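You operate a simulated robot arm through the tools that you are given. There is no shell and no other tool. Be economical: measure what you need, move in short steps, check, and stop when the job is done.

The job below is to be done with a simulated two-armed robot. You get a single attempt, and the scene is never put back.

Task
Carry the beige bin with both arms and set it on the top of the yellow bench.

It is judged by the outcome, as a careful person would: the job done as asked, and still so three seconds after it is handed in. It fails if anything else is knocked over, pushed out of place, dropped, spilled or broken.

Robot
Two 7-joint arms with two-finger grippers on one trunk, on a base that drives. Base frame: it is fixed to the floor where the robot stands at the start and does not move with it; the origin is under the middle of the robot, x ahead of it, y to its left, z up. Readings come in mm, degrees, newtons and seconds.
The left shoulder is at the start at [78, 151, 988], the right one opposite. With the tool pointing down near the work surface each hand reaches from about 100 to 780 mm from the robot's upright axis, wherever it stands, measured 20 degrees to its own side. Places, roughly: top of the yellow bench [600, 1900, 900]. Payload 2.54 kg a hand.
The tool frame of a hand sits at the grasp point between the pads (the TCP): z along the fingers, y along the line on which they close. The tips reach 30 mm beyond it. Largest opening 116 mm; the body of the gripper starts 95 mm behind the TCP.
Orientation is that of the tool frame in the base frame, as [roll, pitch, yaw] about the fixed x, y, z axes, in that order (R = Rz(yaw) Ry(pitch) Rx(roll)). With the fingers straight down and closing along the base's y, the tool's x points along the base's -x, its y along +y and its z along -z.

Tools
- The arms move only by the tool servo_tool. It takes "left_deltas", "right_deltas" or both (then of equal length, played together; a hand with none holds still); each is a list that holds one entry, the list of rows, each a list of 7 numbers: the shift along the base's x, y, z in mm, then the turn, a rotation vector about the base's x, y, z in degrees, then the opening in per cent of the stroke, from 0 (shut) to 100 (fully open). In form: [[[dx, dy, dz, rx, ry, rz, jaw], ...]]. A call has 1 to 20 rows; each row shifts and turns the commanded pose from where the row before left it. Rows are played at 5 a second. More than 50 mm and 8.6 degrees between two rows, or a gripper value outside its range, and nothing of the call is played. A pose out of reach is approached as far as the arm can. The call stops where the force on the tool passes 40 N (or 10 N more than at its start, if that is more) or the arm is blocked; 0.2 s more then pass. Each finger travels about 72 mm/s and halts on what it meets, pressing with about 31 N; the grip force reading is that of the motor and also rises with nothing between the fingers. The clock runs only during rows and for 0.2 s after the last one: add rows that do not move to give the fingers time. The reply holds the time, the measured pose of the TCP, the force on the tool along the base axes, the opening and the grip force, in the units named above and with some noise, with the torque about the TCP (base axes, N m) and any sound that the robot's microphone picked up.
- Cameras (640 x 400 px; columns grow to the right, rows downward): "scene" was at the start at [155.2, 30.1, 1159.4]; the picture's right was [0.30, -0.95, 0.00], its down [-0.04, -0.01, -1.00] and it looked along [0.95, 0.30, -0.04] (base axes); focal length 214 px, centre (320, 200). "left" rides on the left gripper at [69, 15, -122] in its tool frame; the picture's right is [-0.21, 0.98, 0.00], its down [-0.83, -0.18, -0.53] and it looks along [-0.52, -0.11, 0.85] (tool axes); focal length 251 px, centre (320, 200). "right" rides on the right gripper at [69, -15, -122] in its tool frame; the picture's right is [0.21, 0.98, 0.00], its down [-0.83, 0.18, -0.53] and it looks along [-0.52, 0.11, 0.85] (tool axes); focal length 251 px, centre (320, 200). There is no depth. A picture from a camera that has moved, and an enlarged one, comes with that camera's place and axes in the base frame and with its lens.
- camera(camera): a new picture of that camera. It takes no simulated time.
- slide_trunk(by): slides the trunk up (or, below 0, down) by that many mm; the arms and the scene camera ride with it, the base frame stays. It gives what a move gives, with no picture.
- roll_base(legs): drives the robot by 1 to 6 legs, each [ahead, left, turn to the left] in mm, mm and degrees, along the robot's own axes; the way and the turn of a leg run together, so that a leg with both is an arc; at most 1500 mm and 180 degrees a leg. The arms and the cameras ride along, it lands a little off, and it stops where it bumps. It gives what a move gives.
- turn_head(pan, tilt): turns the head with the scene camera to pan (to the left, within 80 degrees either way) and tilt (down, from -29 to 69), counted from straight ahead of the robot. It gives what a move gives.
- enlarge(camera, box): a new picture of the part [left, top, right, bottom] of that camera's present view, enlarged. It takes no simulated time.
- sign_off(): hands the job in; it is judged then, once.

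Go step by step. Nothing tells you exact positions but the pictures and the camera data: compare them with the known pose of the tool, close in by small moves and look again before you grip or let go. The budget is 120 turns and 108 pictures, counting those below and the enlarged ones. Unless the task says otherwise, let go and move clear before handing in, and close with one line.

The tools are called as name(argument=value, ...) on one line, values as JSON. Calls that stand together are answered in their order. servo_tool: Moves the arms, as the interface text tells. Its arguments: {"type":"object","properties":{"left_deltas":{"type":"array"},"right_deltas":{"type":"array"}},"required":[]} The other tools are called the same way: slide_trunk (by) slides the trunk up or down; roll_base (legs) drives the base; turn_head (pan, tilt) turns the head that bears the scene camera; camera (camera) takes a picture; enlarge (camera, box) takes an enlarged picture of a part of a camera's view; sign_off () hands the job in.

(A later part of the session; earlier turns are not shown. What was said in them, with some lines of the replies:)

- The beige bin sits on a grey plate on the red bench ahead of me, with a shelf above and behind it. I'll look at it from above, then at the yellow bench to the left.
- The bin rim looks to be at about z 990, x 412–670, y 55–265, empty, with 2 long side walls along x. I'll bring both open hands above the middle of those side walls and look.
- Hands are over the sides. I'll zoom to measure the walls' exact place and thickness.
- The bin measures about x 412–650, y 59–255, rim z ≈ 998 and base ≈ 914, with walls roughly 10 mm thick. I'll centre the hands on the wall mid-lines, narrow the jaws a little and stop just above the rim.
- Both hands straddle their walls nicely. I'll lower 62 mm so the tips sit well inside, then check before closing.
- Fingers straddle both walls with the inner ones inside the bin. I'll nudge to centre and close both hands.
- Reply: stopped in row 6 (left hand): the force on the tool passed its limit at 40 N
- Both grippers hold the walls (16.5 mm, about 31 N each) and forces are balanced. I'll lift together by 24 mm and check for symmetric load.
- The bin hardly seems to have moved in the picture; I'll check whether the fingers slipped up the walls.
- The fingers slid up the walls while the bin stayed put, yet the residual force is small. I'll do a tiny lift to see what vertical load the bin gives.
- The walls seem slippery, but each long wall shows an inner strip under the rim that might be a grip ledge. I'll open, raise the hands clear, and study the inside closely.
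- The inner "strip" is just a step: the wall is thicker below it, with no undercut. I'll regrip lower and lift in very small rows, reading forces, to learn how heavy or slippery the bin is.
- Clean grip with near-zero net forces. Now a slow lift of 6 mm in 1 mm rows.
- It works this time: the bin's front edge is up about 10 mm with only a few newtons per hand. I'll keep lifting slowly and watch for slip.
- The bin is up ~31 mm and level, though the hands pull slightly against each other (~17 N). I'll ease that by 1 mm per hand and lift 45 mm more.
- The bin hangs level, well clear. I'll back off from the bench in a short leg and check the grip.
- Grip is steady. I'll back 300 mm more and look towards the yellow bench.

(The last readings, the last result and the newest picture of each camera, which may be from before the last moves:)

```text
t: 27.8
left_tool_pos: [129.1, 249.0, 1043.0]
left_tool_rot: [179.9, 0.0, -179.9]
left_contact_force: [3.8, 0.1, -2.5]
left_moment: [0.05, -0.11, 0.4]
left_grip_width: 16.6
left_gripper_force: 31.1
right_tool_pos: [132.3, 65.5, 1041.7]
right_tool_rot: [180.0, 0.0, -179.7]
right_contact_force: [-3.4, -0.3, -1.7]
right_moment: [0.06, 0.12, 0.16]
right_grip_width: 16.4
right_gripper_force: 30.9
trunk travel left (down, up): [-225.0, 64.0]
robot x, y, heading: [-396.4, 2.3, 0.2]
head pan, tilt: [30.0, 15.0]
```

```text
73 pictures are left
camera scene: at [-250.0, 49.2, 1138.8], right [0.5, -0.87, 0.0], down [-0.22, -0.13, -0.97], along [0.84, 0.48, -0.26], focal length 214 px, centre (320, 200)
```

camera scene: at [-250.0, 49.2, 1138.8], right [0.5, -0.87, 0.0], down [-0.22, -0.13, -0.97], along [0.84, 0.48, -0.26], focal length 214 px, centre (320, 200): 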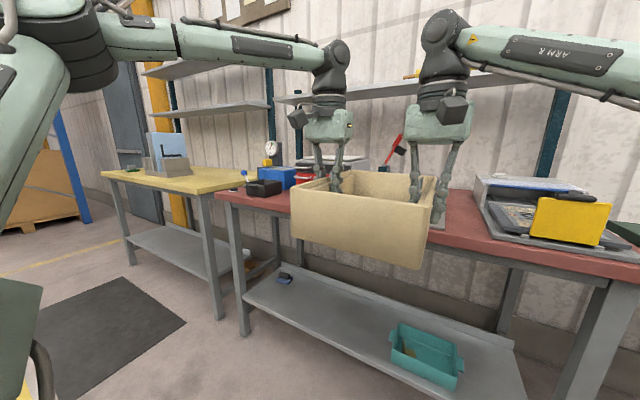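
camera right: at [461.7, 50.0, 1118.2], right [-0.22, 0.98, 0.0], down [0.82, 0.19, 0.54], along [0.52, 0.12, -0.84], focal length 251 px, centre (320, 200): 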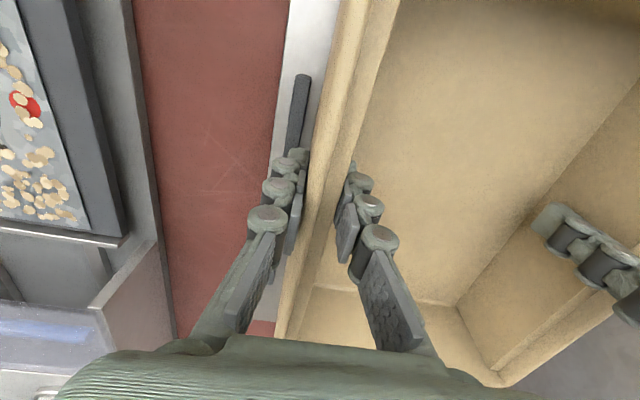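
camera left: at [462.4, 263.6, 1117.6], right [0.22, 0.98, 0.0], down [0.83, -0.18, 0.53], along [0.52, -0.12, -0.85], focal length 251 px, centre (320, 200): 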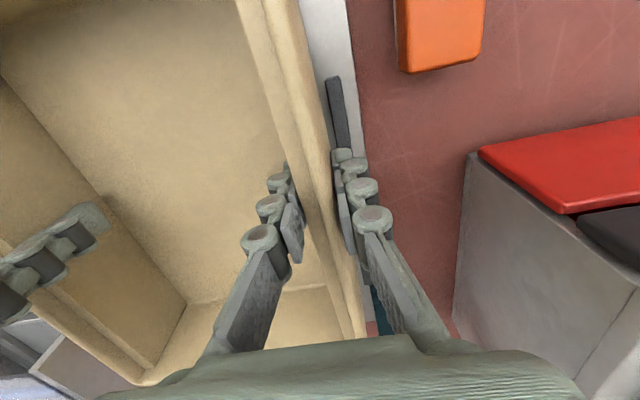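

The yellow bench runs roughly y 1070–2430 with its front edge near x 350, and its right half (y 1100–1600) looks free, with a grey device further left. A side table stands to my left-rear around (-670, 1400). I'll slide left 800 mm in front of the red bench first, then look again.

roll_base(legs=[[30, 400, 0], [20, 400, 0]])

camera(camera="scene")

turn_head(pan=75, tilt=20)

camera(camera="scene")

```text
t: 36.1
left_tool_pos: [178.4, 1042.2, 1041.5]
left_tool_rot: [179.9, 0.0, -179.8]
left_contact_force: [3.3, -0.4, -2.1]
left_moment: [0.03, -0.05, 0.36]
left_grip_width: 16.4
left_gripper_force: 30.9
right_tool_pos: [179.6, 858.1, 1040.5]
right_tool_rot: [-180.0, -0.1, -179.4]
right_contact_force: [-2.4, -1.2, -1.2]
right_moment: [-0.01, 0.09, 0.11]
right_grip_width: 16.7
right_gripper_force: 31.0
trunk travel left (down, up): [-225.0, 64.0]
robot x, y, heading: [-354.8, 788.4, 0.4]
head pan, tilt: [30.0, 15.0]
```

```text
72 pictures are left
camera scene: at [-201.5, 840.9, 1138.8], right [0.5, -0.86, 0.0], down [-0.22, -0.13, -0.97], along [0.83, 0.49, -0.26], focal length 214 px, centre (320, 200)
```

scene: 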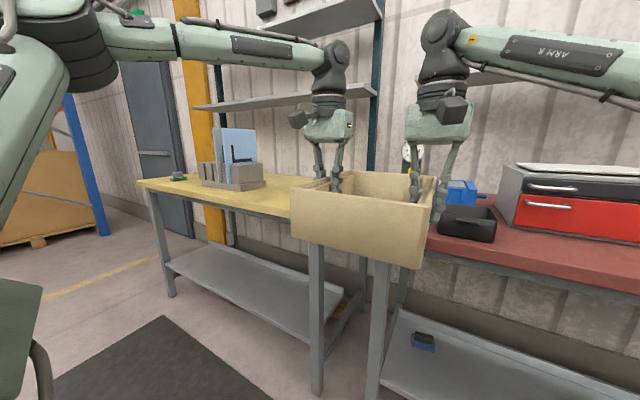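

```text
t: 37.2
left_tool_pos: [177.9, 1040.5, 1042.1]
left_tool_rot: [180.0, 0.0, -179.8]
left_contact_force: [2.6, -0.6, -2.5]
left_moment: [0.04, 0.06, 0.35]
left_grip_width: 16.3
left_gripper_force: 30.9
right_tool_pos: [180.5, 859.6, 1042.1]
right_tool_rot: [180.0, 0.1, -179.3]
right_contact_force: [-2.5, -0.6, -1.9]
right_moment: [0.0, -0.05, 0.09]
right_grip_width: 16.6
right_gripper_force: 30.7
trunk travel left (down, up): [-225.0, 64.0]
robot x, y, heading: [-353.1, 790.4, -0.0]
head pan, tilt: [75.0, 20.0]
```

```text
71 pictures are left
camera scene: at [-258.5, 883.7, 1130.7], right [0.97, -0.25, 0.0], down [-0.09, -0.33, -0.94], along [0.24, 0.91, -0.34], focal length 214 px, centre (320, 200)
```

scene: 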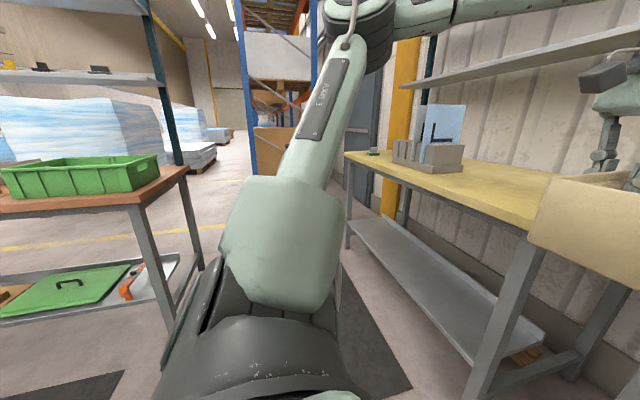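

The side table starts at about x −660, y 1600, so there is room. The yellow bench's free stretch is about y 1200–1650, so I'll go left another 430 mm, then look before going forward.

roll_base(legs=[[20, 430, 0]])

turn_head(pan=20, tilt=25)

camera(camera="scene")

camera(camera="left")

camera(camera="right")

```text
t: 41.9
left_tool_pos: [194.0, 1475.2, 1043.1]
left_tool_rot: [179.9, 0.0, -179.7]
left_contact_force: [1.9, 0.5, -1.9]
left_moment: [-0.01, 0.02, 0.32]
left_grip_width: 16.6
left_gripper_force: 31.0
right_tool_pos: [196.6, 1291.0, 1040.7]
right_tool_rot: [180.0, -0.1, -179.2]
right_contact_force: [-1.6, 1.2, -2.3]
right_moment: [0.01, 0.03, 0.11]
right_grip_width: 16.3
right_gripper_force: 31.2
trunk travel left (down, up): [-225.0, 64.0]
robot x, y, heading: [-332.1, 1223.7, 0.8]
head pan, tilt: [75.0, 20.0]
```

```text
t: 43.1
left_tool_pos: [194.4, 1476.3, 1042.7]
left_tool_rot: [179.9, 0.0, -179.7]
left_contact_force: [1.7, 0.3, -2.9]
left_moment: [0.03, 0.11, 0.28]
left_grip_width: 16.4
left_gripper_force: 31.4
right_tool_pos: [196.7, 1291.4, 1041.8]
right_tool_rot: [-180.0, 0.0, -179.3]
right_contact_force: [-1.7, -0.1, -2.0]
right_moment: [0.0, -0.04, 0.06]
right_grip_width: 16.4
right_gripper_force: 30.8
trunk travel left (down, up): [-225.0, 64.0]
robot x, y, heading: [-331.6, 1220.1, 0.4]
head pan, tilt: [20.0, 25.0]
```

```text
70 pictures are left
camera scene: at [-178.9, 1257.7, 1122.6], right [0.35, -0.94, 0.0], down [-0.4, -0.15, -0.91], along [0.85, 0.32, -0.42], focal length 214 px, centre (320, 200)
```

scene: 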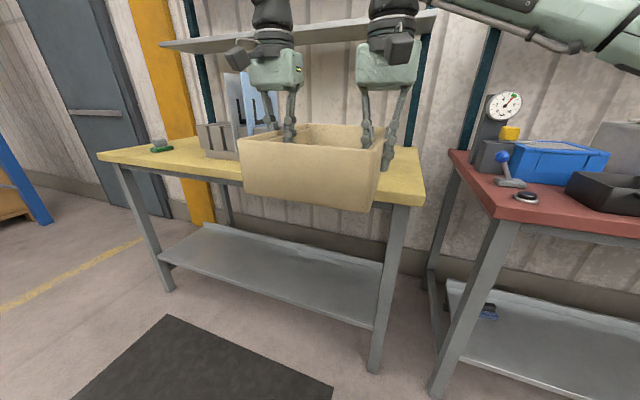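

```text
69 pictures are left
camera left: at [126.2, 1488.9, 1163.2], right [0.21, 0.98, 0.0], down [0.83, -0.18, 0.53], along [0.52, -0.11, -0.85], focal length 251 px, centre (320, 200)
```

left: 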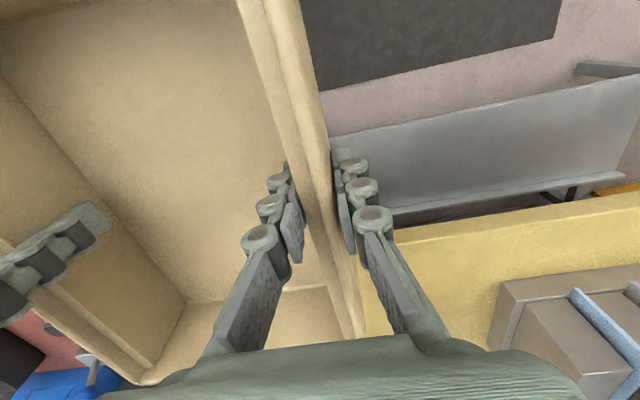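

```text
68 pictures are left
camera right: at [127.4, 1276.3, 1163.3], right [-0.23, 0.97, 0.0], down [0.82, 0.19, 0.53], along [0.52, 0.12, -0.85], focal length 251 px, centre (320, 200)
```

right: 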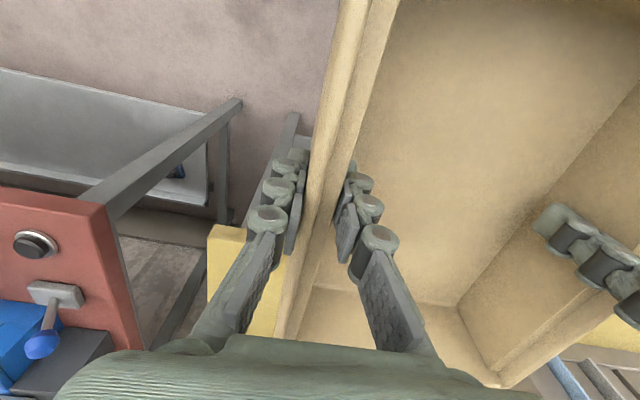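

The bench's right end is at y ≈ 1185, its front edge at x ≈ 365, and the device's right side at y ≈ 1690; the bin (y 1285–1482) fits between. Going forward 300 mm in two legs.

roll_base(legs=[[150, 0, 0], [150, 0, 0]])

camera(camera="scene")

camera(camera="left")

camera(camera="right")

```text
t: 45.5
left_tool_pos: [491.5, 1477.3, 1042.3]
left_tool_rot: [180.0, -0.1, -179.7]
left_contact_force: [2.7, 0.3, -2.3]
left_moment: [0.01, -0.06, 0.33]
left_grip_width: 16.5
left_gripper_force: 31.1
right_tool_pos: [493.7, 1293.1, 1040.6]
right_tool_rot: [180.0, 0.0, -179.3]
right_contact_force: [-1.6, 0.5, -1.7]
right_moment: [-0.01, 0.14, 0.08]
right_grip_width: 16.6
right_gripper_force: 30.8
trunk travel left (down, up): [-225.0, 64.0]
robot x, y, heading: [-35.7, 1222.5, 0.4]
head pan, tilt: [20.0, 25.0]
```

```text
67 pictures are left
camera scene: at [119.2, 1259.7, 1122.4], right [0.35, -0.94, 0.0], down [-0.4, -0.15, -0.91], along [0.85, 0.32, -0.42], focal length 214 px, centre (320, 200)
```

scene: 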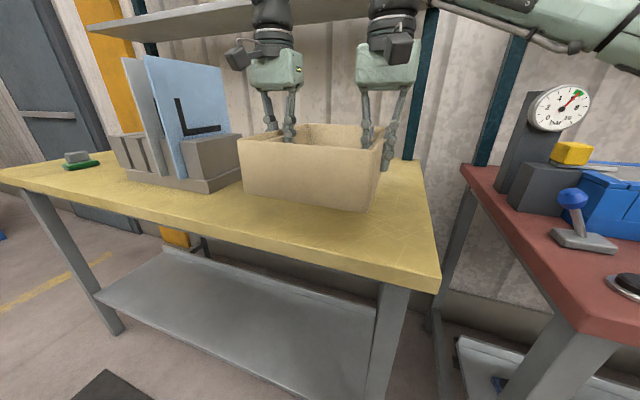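

```text
66 pictures are left
camera left: at [424.4, 1490.6, 1162.8], right [0.21, 0.98, 0.0], down [0.83, -0.18, 0.53], along [0.52, -0.11, -0.85], focal length 251 px, centre (320, 200)
```

left: 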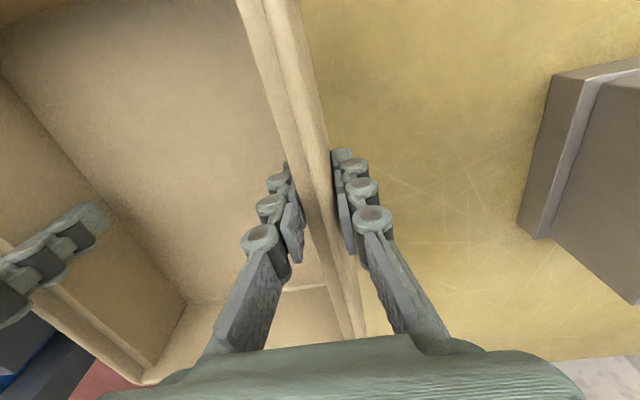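

```text
65 pictures are left
camera right: at [425.6, 1278.0, 1162.9], right [-0.23, 0.97, 0.0], down [0.82, 0.19, 0.53], along [0.52, 0.12, -0.85], focal length 251 px, centre (320, 200)
```

right: 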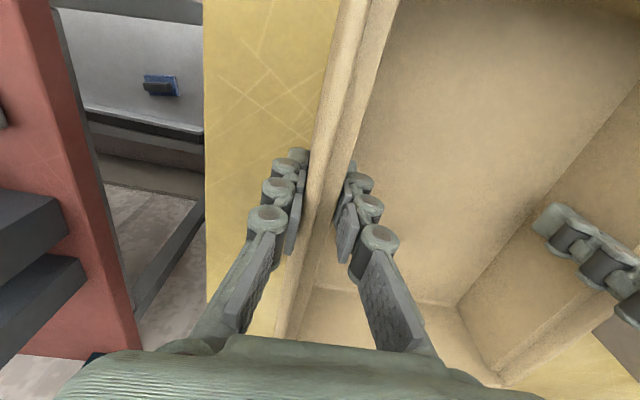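

The bin is over the bench (front edge x ≈ 370). I'll push it in 90 mm further with the arms, then lower most of the way.

servo_tool(left_deltas=[[[5, 0, 0, 0, 0, 0, 0], [10, 0, 0, 0, 0, 0, 0], [10, 0, 0, 0, 0, 0, 0], [10, 0, 0, 0, 0, 0, 0], [10, 0, 0, 0, 0, 0, 0], [10, 0, 0, 0, 0, 0, 0], [10, 0, 0, 0, 0, 0, 0], [10, 0, 0, 0, 0, 0, 0], [10, 0, 0, 0, 0, 0, 0], [5, 0, 0, 0, 0, 0, 0], [0, 0, 0, 0, 0, 0, 0]]], right_deltas=[[[5, 0, 0, 0, 0, 0, 0], [10, 0, 0, 0, 0, 0, 0], [10, 0, 0, 0, 0, 0, 0], [10, 0, 0, 0, 0, 0, 0], [10, 0, 0, 0, 0, 0, 0], [10, 0, 0, 0, 0, 0, 0], [10, 0, 0, 0, 0, 0, 0], [10, 0, 0, 0, 0, 0, 0], [10, 0, 0, 0, 0, 0, 0], [5, 0, 0, 0, 0, 0, 0], [0, 0, 0, 0, 0, 0, 0]]])

servo_tool(left_deltas=[[[0, 0, -4, 0, 0, 0, 0], [0, 0, -4, 0, 0, 0, 0], [0, 0, -4, 0, 0, 0, 0], [0, 0, -4, 0, 0, 0, 0], [0, 0, -4, 0, 0, 0, 0], [0, 0, -4, 0, 0, 0, 0], [0, 0, -4, 0, 0, 0, 0], [0, 0, -4, 0, 0, 0, 0], [0, 0, -4, 0, 0, 0, 0], [0, 0, -4, 0, 0, 0, 0], [0, 0, -4, 0, 0, 0, 0], [0, 0, -4, 0, 0, 0, 0], [0, 0, -4, 0, 0, 0, 0], [0, 0, -4, 0, 0, 0, 0], [0, 0, -4, 0, 0, 0, 0]]], right_deltas=[[[0, 0, -4, 0, 0, 0, 0], [0, 0, -4, 0, 0, 0, 0], [0, 0, -4, 0, 0, 0, 0], [0, 0, -4, 0, 0, 0, 0], [0, 0, -4, 0, 0, 0, 0], [0, 0, -4, 0, 0, 0, 0], [0, 0, -4, 0, 0, 0, 0], [0, 0, -4, 0, 0, 0, 0], [0, 0, -4, 0, 0, 0, 0], [0, 0, -4, 0, 0, 0, 0], [0, 0, -4, 0, 0, 0, 0], [0, 0, -4, 0, 0, 0, 0], [0, 0, -4, 0, 0, 0, 0], [0, 0, -4, 0, 0, 0, 0], [0, 0, -4, 0, 0, 0, 0]]])

camera(camera="scene")

```text
t: 47.9
left_tool_pos: [580.7, 1476.6, 1041.2]
left_tool_rot: [180.0, 0.1, -179.7]
left_contact_force: [1.4, -9.8, -1.3]
left_moment: [-0.29, 0.14, 0.26]
left_grip_width: 16.6
left_gripper_force: 30.8
right_tool_pos: [582.9, 1293.6, 1040.4]
right_tool_rot: [179.9, 0.0, -179.2]
right_contact_force: [-1.4, 10.0, -1.2]
right_moment: [0.33, -0.07, -0.05]
right_grip_width: 16.6
right_gripper_force: 32.0
trunk travel left (down, up): [-225.0, 64.0]
robot x, y, heading: [-33.6, 1224.8, 0.3]
head pan, tilt: [20.0, 25.0]
```

```text
t: 51.1
left_tool_pos: [582.5, 1475.9, 982.8]
left_tool_rot: [-179.9, 0.0, -179.8]
left_contact_force: [2.0, -4.7, -0.9]
left_moment: [-0.25, 0.16, 0.33]
left_grip_width: 16.4
left_gripper_force: 31.0
right_tool_pos: [583.1, 1293.0, 981.4]
right_tool_rot: [-179.9, 0.1, -179.3]
right_contact_force: [-2.4, 5.1, -3.5]
right_moment: [0.01, -0.12, 0.01]
right_grip_width: 16.7
right_gripper_force: 30.5
trunk travel left (down, up): [-225.0, 64.0]
robot x, y, heading: [-40.1, 1223.7, 0.5]
head pan, tilt: [20.0, 25.0]
```

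```text
64 pictures are left
camera scene: at [118.7, 1259.7, 1122.5], right [0.35, -0.94, 0.0], down [-0.4, -0.15, -0.91], along [0.85, 0.32, -0.42], focal length 214 px, centre (320, 200)
```

scene: 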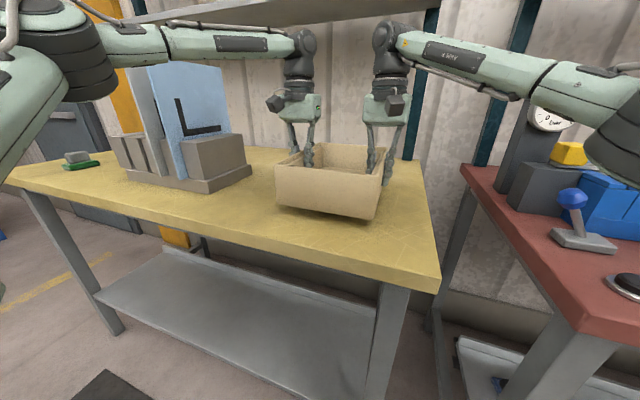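

The bin is about 30 mm above the bench. Lowering slowly until the forces show contact.

servo_tool(left_deltas=[[[0, 0, -2, 0, 0, 0, 0], [0, 0, -2, 0, 0, 0, 0], [0, 0, -2, 0, 0, 0, 0], [0, 0, -2, 0, 0, 0, 0], [0, 0, -2, 0, 0, 0, 0], [0, 0, -2, 0, 0, 0, 0], [0, 0, -2, 0, 0, 0, 0], [0, 0, -2, 0, 0, 0, 0], [0, 0, -2, 0, 0, 0, 0], [0, 0, -2, 0, 0, 0, 0]]], right_deltas=[[[0, 0, -2, 0, 0, 0, 0], [0, 0, -2, 0, 0, 0, 0], [0, 0, -2, 0, 0, 0, 0], [0, 0, -2, 0, 0, 0, 0], [0, 0, -2, 0, 0, 0, 0], [0, 0, -2, 0, 0, 0, 0], [0, 0, -2, 0, 0, 0, 0], [0, 0, -2, 0, 0, 0, 0], [0, 0, -2, 0, 0, 0, 0], [0, 0, -2, 0, 0, 0, 0]]])

enlarge(camera="scene", box=[220, 80, 440, 260])

```text
t: 53.3
left_tool_pos: [582.3, 1476.4, 962.0]
left_tool_rot: [179.9, 0.0, -179.8]
left_contact_force: [3.1, -4.6, -2.9]
left_moment: [-0.1, 0.11, 0.42]
left_grip_width: 16.4
left_gripper_force: 30.8
right_tool_pos: [584.1, 1292.5, 960.8]
right_tool_rot: [-179.9, 0.0, -179.3]
right_contact_force: [-3.4, 4.1, -2.2]
right_moment: [0.14, -0.03, 0.17]
right_grip_width: 16.6
right_gripper_force: 30.7
trunk travel left (down, up): [-225.0, 64.0]
robot x, y, heading: [-35.9, 1222.5, 0.3]
head pan, tilt: [20.0, 25.0]
```

```text
2.22 times, centred on (330, 170) of scene
camera zoom: at [118.7, 1259.7, 1122.5], right [0.35, -0.94, 0.0], down [-0.4, -0.15, -0.91], along [0.85, 0.32, -0.42], focal length 477 px, centre (298, 267)
```

zoom: 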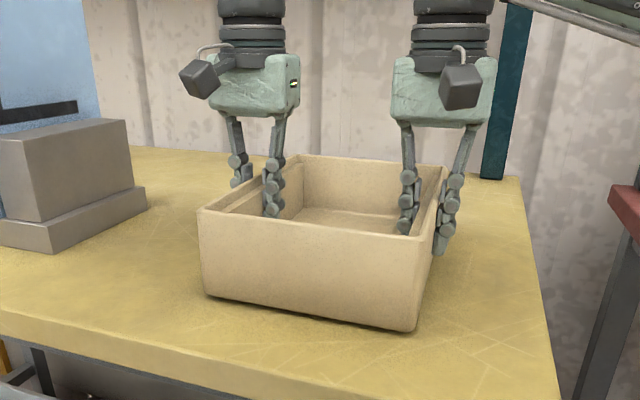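

Nearly down, still hanging (about −2.5 N per hand). Continuing in 1 mm rows.

servo_tool(left_deltas=[[[0, 0, -1, 0, 0, 0, 0], [0, 0, -1, 0, 0, 0, 0], [0, 0, -1, 0, 0, 0, 0], [0, 0, -1, 0, 0, 0, 0], [0, 0, -1, 0, 0, 0, 0]]], right_deltas=[[[0, 0, -1, 0, 0, 0, 0], [0, 0, -1, 0, 0, 0, 0], [0, 0, -1, 0, 0, 0, 0], [0, 0, -1, 0, 0, 0, 0], [0, 0, -1, 0, 0, 0, 0]]])

enlarge(camera="scene", box=[220, 80, 440, 260])

```text
t: 54.5
left_tool_pos: [582.6, 1475.8, 959.1]
left_tool_rot: [179.9, 0.1, -179.6]
left_contact_force: [3.8, -3.9, -2.5]
left_moment: [-0.15, -0.55, 0.31]
left_grip_width: 16.5
left_gripper_force: 30.8
right_tool_pos: [583.1, 1293.9, 957.8]
right_tool_rot: [-180.0, 0.1, -179.3]
right_contact_force: [-2.5, 3.0, 2.6]
right_moment: [0.04, -0.2, 0.11]
right_grip_width: 16.6
right_gripper_force: 30.9
trunk travel left (down, up): [-225.0, 64.0]
robot x, y, heading: [-34.3, 1221.7, 0.5]
head pan, tilt: [20.0, 25.0]
```

```text
2.22 times, centred on (330, 170) of scene
camera zoom: at [118.3, 1259.5, 1122.7], right [0.35, -0.94, 0.0], down [-0.4, -0.15, -0.91], along [0.85, 0.32, -0.42], focal length 477 px, centre (298, 267)
```

zoom: 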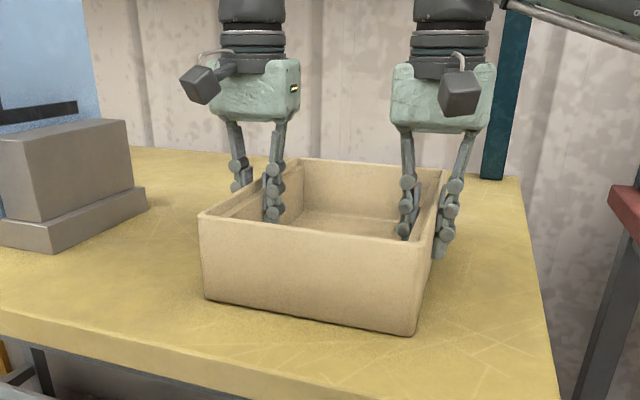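

Contact has begun on the right side. A few more millimetres to seat it fully.

servo_tool(left_deltas=[[[0, 0, -1, 0, 0, 0, 0], [0, 0, -1, 0, 0, 0, 0], [0, 0, -1, 0, 0, 0, 0], [0, 0, 0, 0, 0, 0, 0]]], right_deltas=[[[0, 0, -1, 0, 0, 0, 0], [0, 0, -1, 0, 0, 0, 0], [0, 0, 0, 0, 0, 0, 0], [0, 0, 0, 0, 0, 0, 0]]])

enlarge(camera="scene", box=[220, 80, 440, 260])

```text
t: 55.5
left_tool_pos: [579.8, 1476.0, 956.1]
left_tool_rot: [179.8, 0.1, -179.7]
left_contact_force: [7.0, -2.1, 4.2]
left_moment: [-0.13, 0.75, 0.4]
left_grip_width: 16.6
left_gripper_force: 31.0
right_tool_pos: [584.8, 1293.7, 956.0]
right_tool_rot: [179.9, 0.2, -179.4]
right_contact_force: [2.9, 3.6, 21.5]
right_moment: [0.11, 0.42, 0.18]
right_grip_width: 16.4
right_gripper_force: 31.0
trunk travel left (down, up): [-225.0, 64.0]
robot x, y, heading: [-39.7, 1223.9, 0.3]
head pan, tilt: [20.0, 25.0]
```

```text
2.22 times, centred on (330, 170) of scene
camera zoom: at [117.3, 1259.4, 1123.1], right [0.35, -0.94, 0.0], down [-0.39, -0.15, -0.91], along [0.85, 0.32, -0.42], focal length 477 px, centre (298, 267)
```

zoom: 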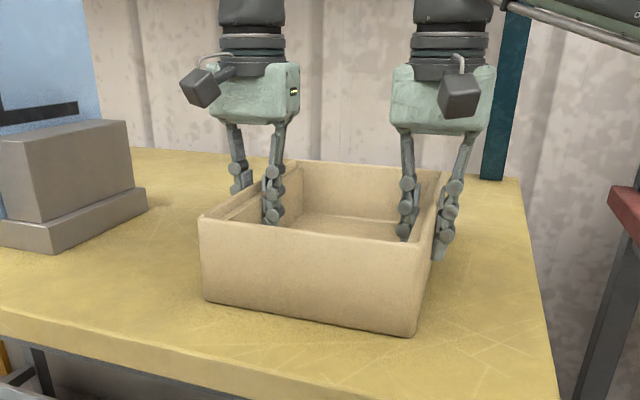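

The bin is seated on the bench (upward force on both hands). I'll open both grippers gently and then raise.

servo_tool(left_deltas=[[[0, 0, 0, 0, 0, 0, 20], [0, 0, 0, 0, 0, 0, 35], [0, 0, 0, 0, 0, 0, 55], [0, 0, 0, 0, 0, 0, 70], [0, 0, 0, 0, 0, 0, 70]]], right_deltas=[[[0, 0, 0, 0, 0, 0, 20], [0, 0, 0, 0, 0, 0, 35], [0, 0, 0, 0, 0, 0, 55], [0, 0, 0, 0, 0, 0, 70], [0, 0, 0, 0, 0, 0, 70]]])

camera(camera="left")

camera(camera="right")

```text
t: 56.7
left_tool_pos: [580.5, 1476.9, 953.4]
left_tool_rot: [179.9, -0.1, -179.7]
left_contact_force: [0.8, -0.4, 0.4]
left_moment: [0.01, -0.04, 0.0]
left_grip_width: 81.1
left_gripper_force: 0.1
right_tool_pos: [583.7, 1292.7, 954.9]
right_tool_rot: [179.9, 0.0, -179.3]
right_contact_force: [-0.1, 0.4, -0.6]
right_moment: [0.02, -0.05, 0.02]
right_grip_width: 81.0
right_gripper_force: 0.0
trunk travel left (down, up): [-225.0, 64.0]
robot x, y, heading: [-32.2, 1231.1, 0.5]
head pan, tilt: [20.0, 25.0]
```

```text
60 pictures are left
camera left: at [513.1, 1490.5, 1075.3], right [0.21, 0.98, 0.0], down [0.83, -0.18, 0.53], along [0.52, -0.11, -0.85], focal length 251 px, centre (320, 200)
```

left: 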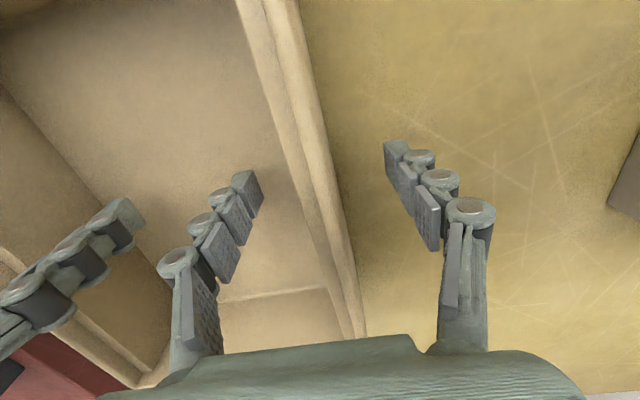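

```text
59 pictures are left
camera right: at [514.6, 1277.7, 1076.4], right [-0.23, 0.97, 0.0], down [0.82, 0.19, 0.53], along [0.52, 0.12, -0.85], focal length 251 px, centre (320, 200)
```

right: 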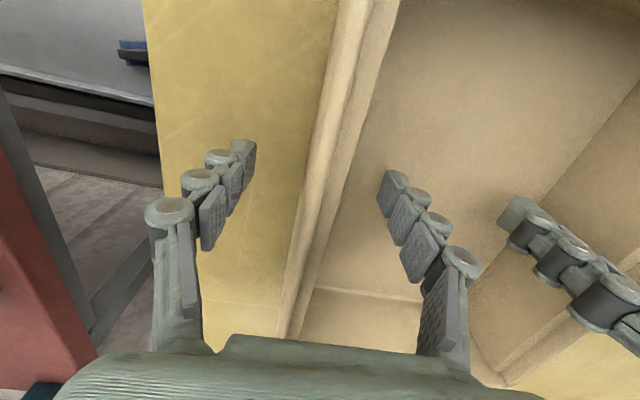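

Both hands are free of the walls. Raising straight up, clear of the rim.

servo_tool(left_deltas=[[[0, 0, 15, 0, 0, 0, 70], [0, 0, 25, 0, 0, 0, 70], [0, 0, 30, 0, 0, 0, 70], [0, 0, 30, 0, 0, 0, 70], [0, 0, 30, 0, 0, 0, 70], [0, 0, 10, 0, 0, 0, 70]]], right_deltas=[[[0, 0, 15, 0, 0, 0, 70], [0, 0, 25, 0, 0, 0, 70], [0, 0, 30, 0, 0, 0, 70], [0, 0, 30, 0, 0, 0, 70], [0, 0, 30, 0, 0, 0, 70], [0, 0, 10, 0, 0, 0, 70]]])

camera(camera="scene")

```text
t: 58.1
left_tool_pos: [561.1, 1488.3, 1082.7]
left_tool_rot: [180.0, 0.2, -179.6]
left_contact_force: [0.9, 0.4, -0.1]
left_moment: [-0.01, -0.01, 0.01]
left_grip_width: 81.3
left_gripper_force: 0.0
left hand out of reach, approached as far as the arm can: row 4, 5, 6
right_tool_pos: [576.2, 1289.8, 1089.3]
right_tool_rot: [-180.0, 0.0, -179.3]
right_contact_force: [0.2, -0.1, 0.2]
right_moment: [-0.01, 0.0, -0.01]
right_grip_width: 81.2
right_gripper_force: 0.0
right hand out of reach, approached as far as the arm can: row 5, 6
trunk travel left (down, up): [-225.0, 64.0]
robot x, y, heading: [-38.7, 1228.9, 0.3]
head pan, tilt: [20.0, 25.0]
```

```text
58 pictures are left
camera scene: at [118.2, 1259.8, 1122.6], right [0.35, -0.94, 0.0], down [-0.4, -0.15, -0.91], along [0.85, 0.32, -0.42], focal length 214 px, centre (320, 200)
```

scene: 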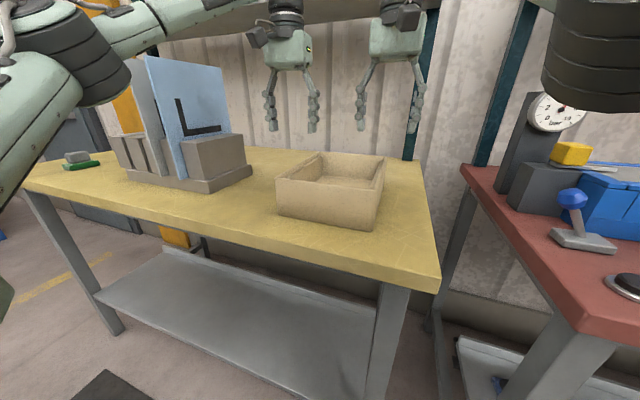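

The bin rests flat on the yellow bench, both hands are open and clear above it, and nothing else looks to have moved. I'm handing the job in.

sign_off()

```text
The job is handed in.
```

I carried the beige bin with both arms to the yellow bench and set it down flat on top. Both hands are open and clear of it, and nothing else appeared disturbed.
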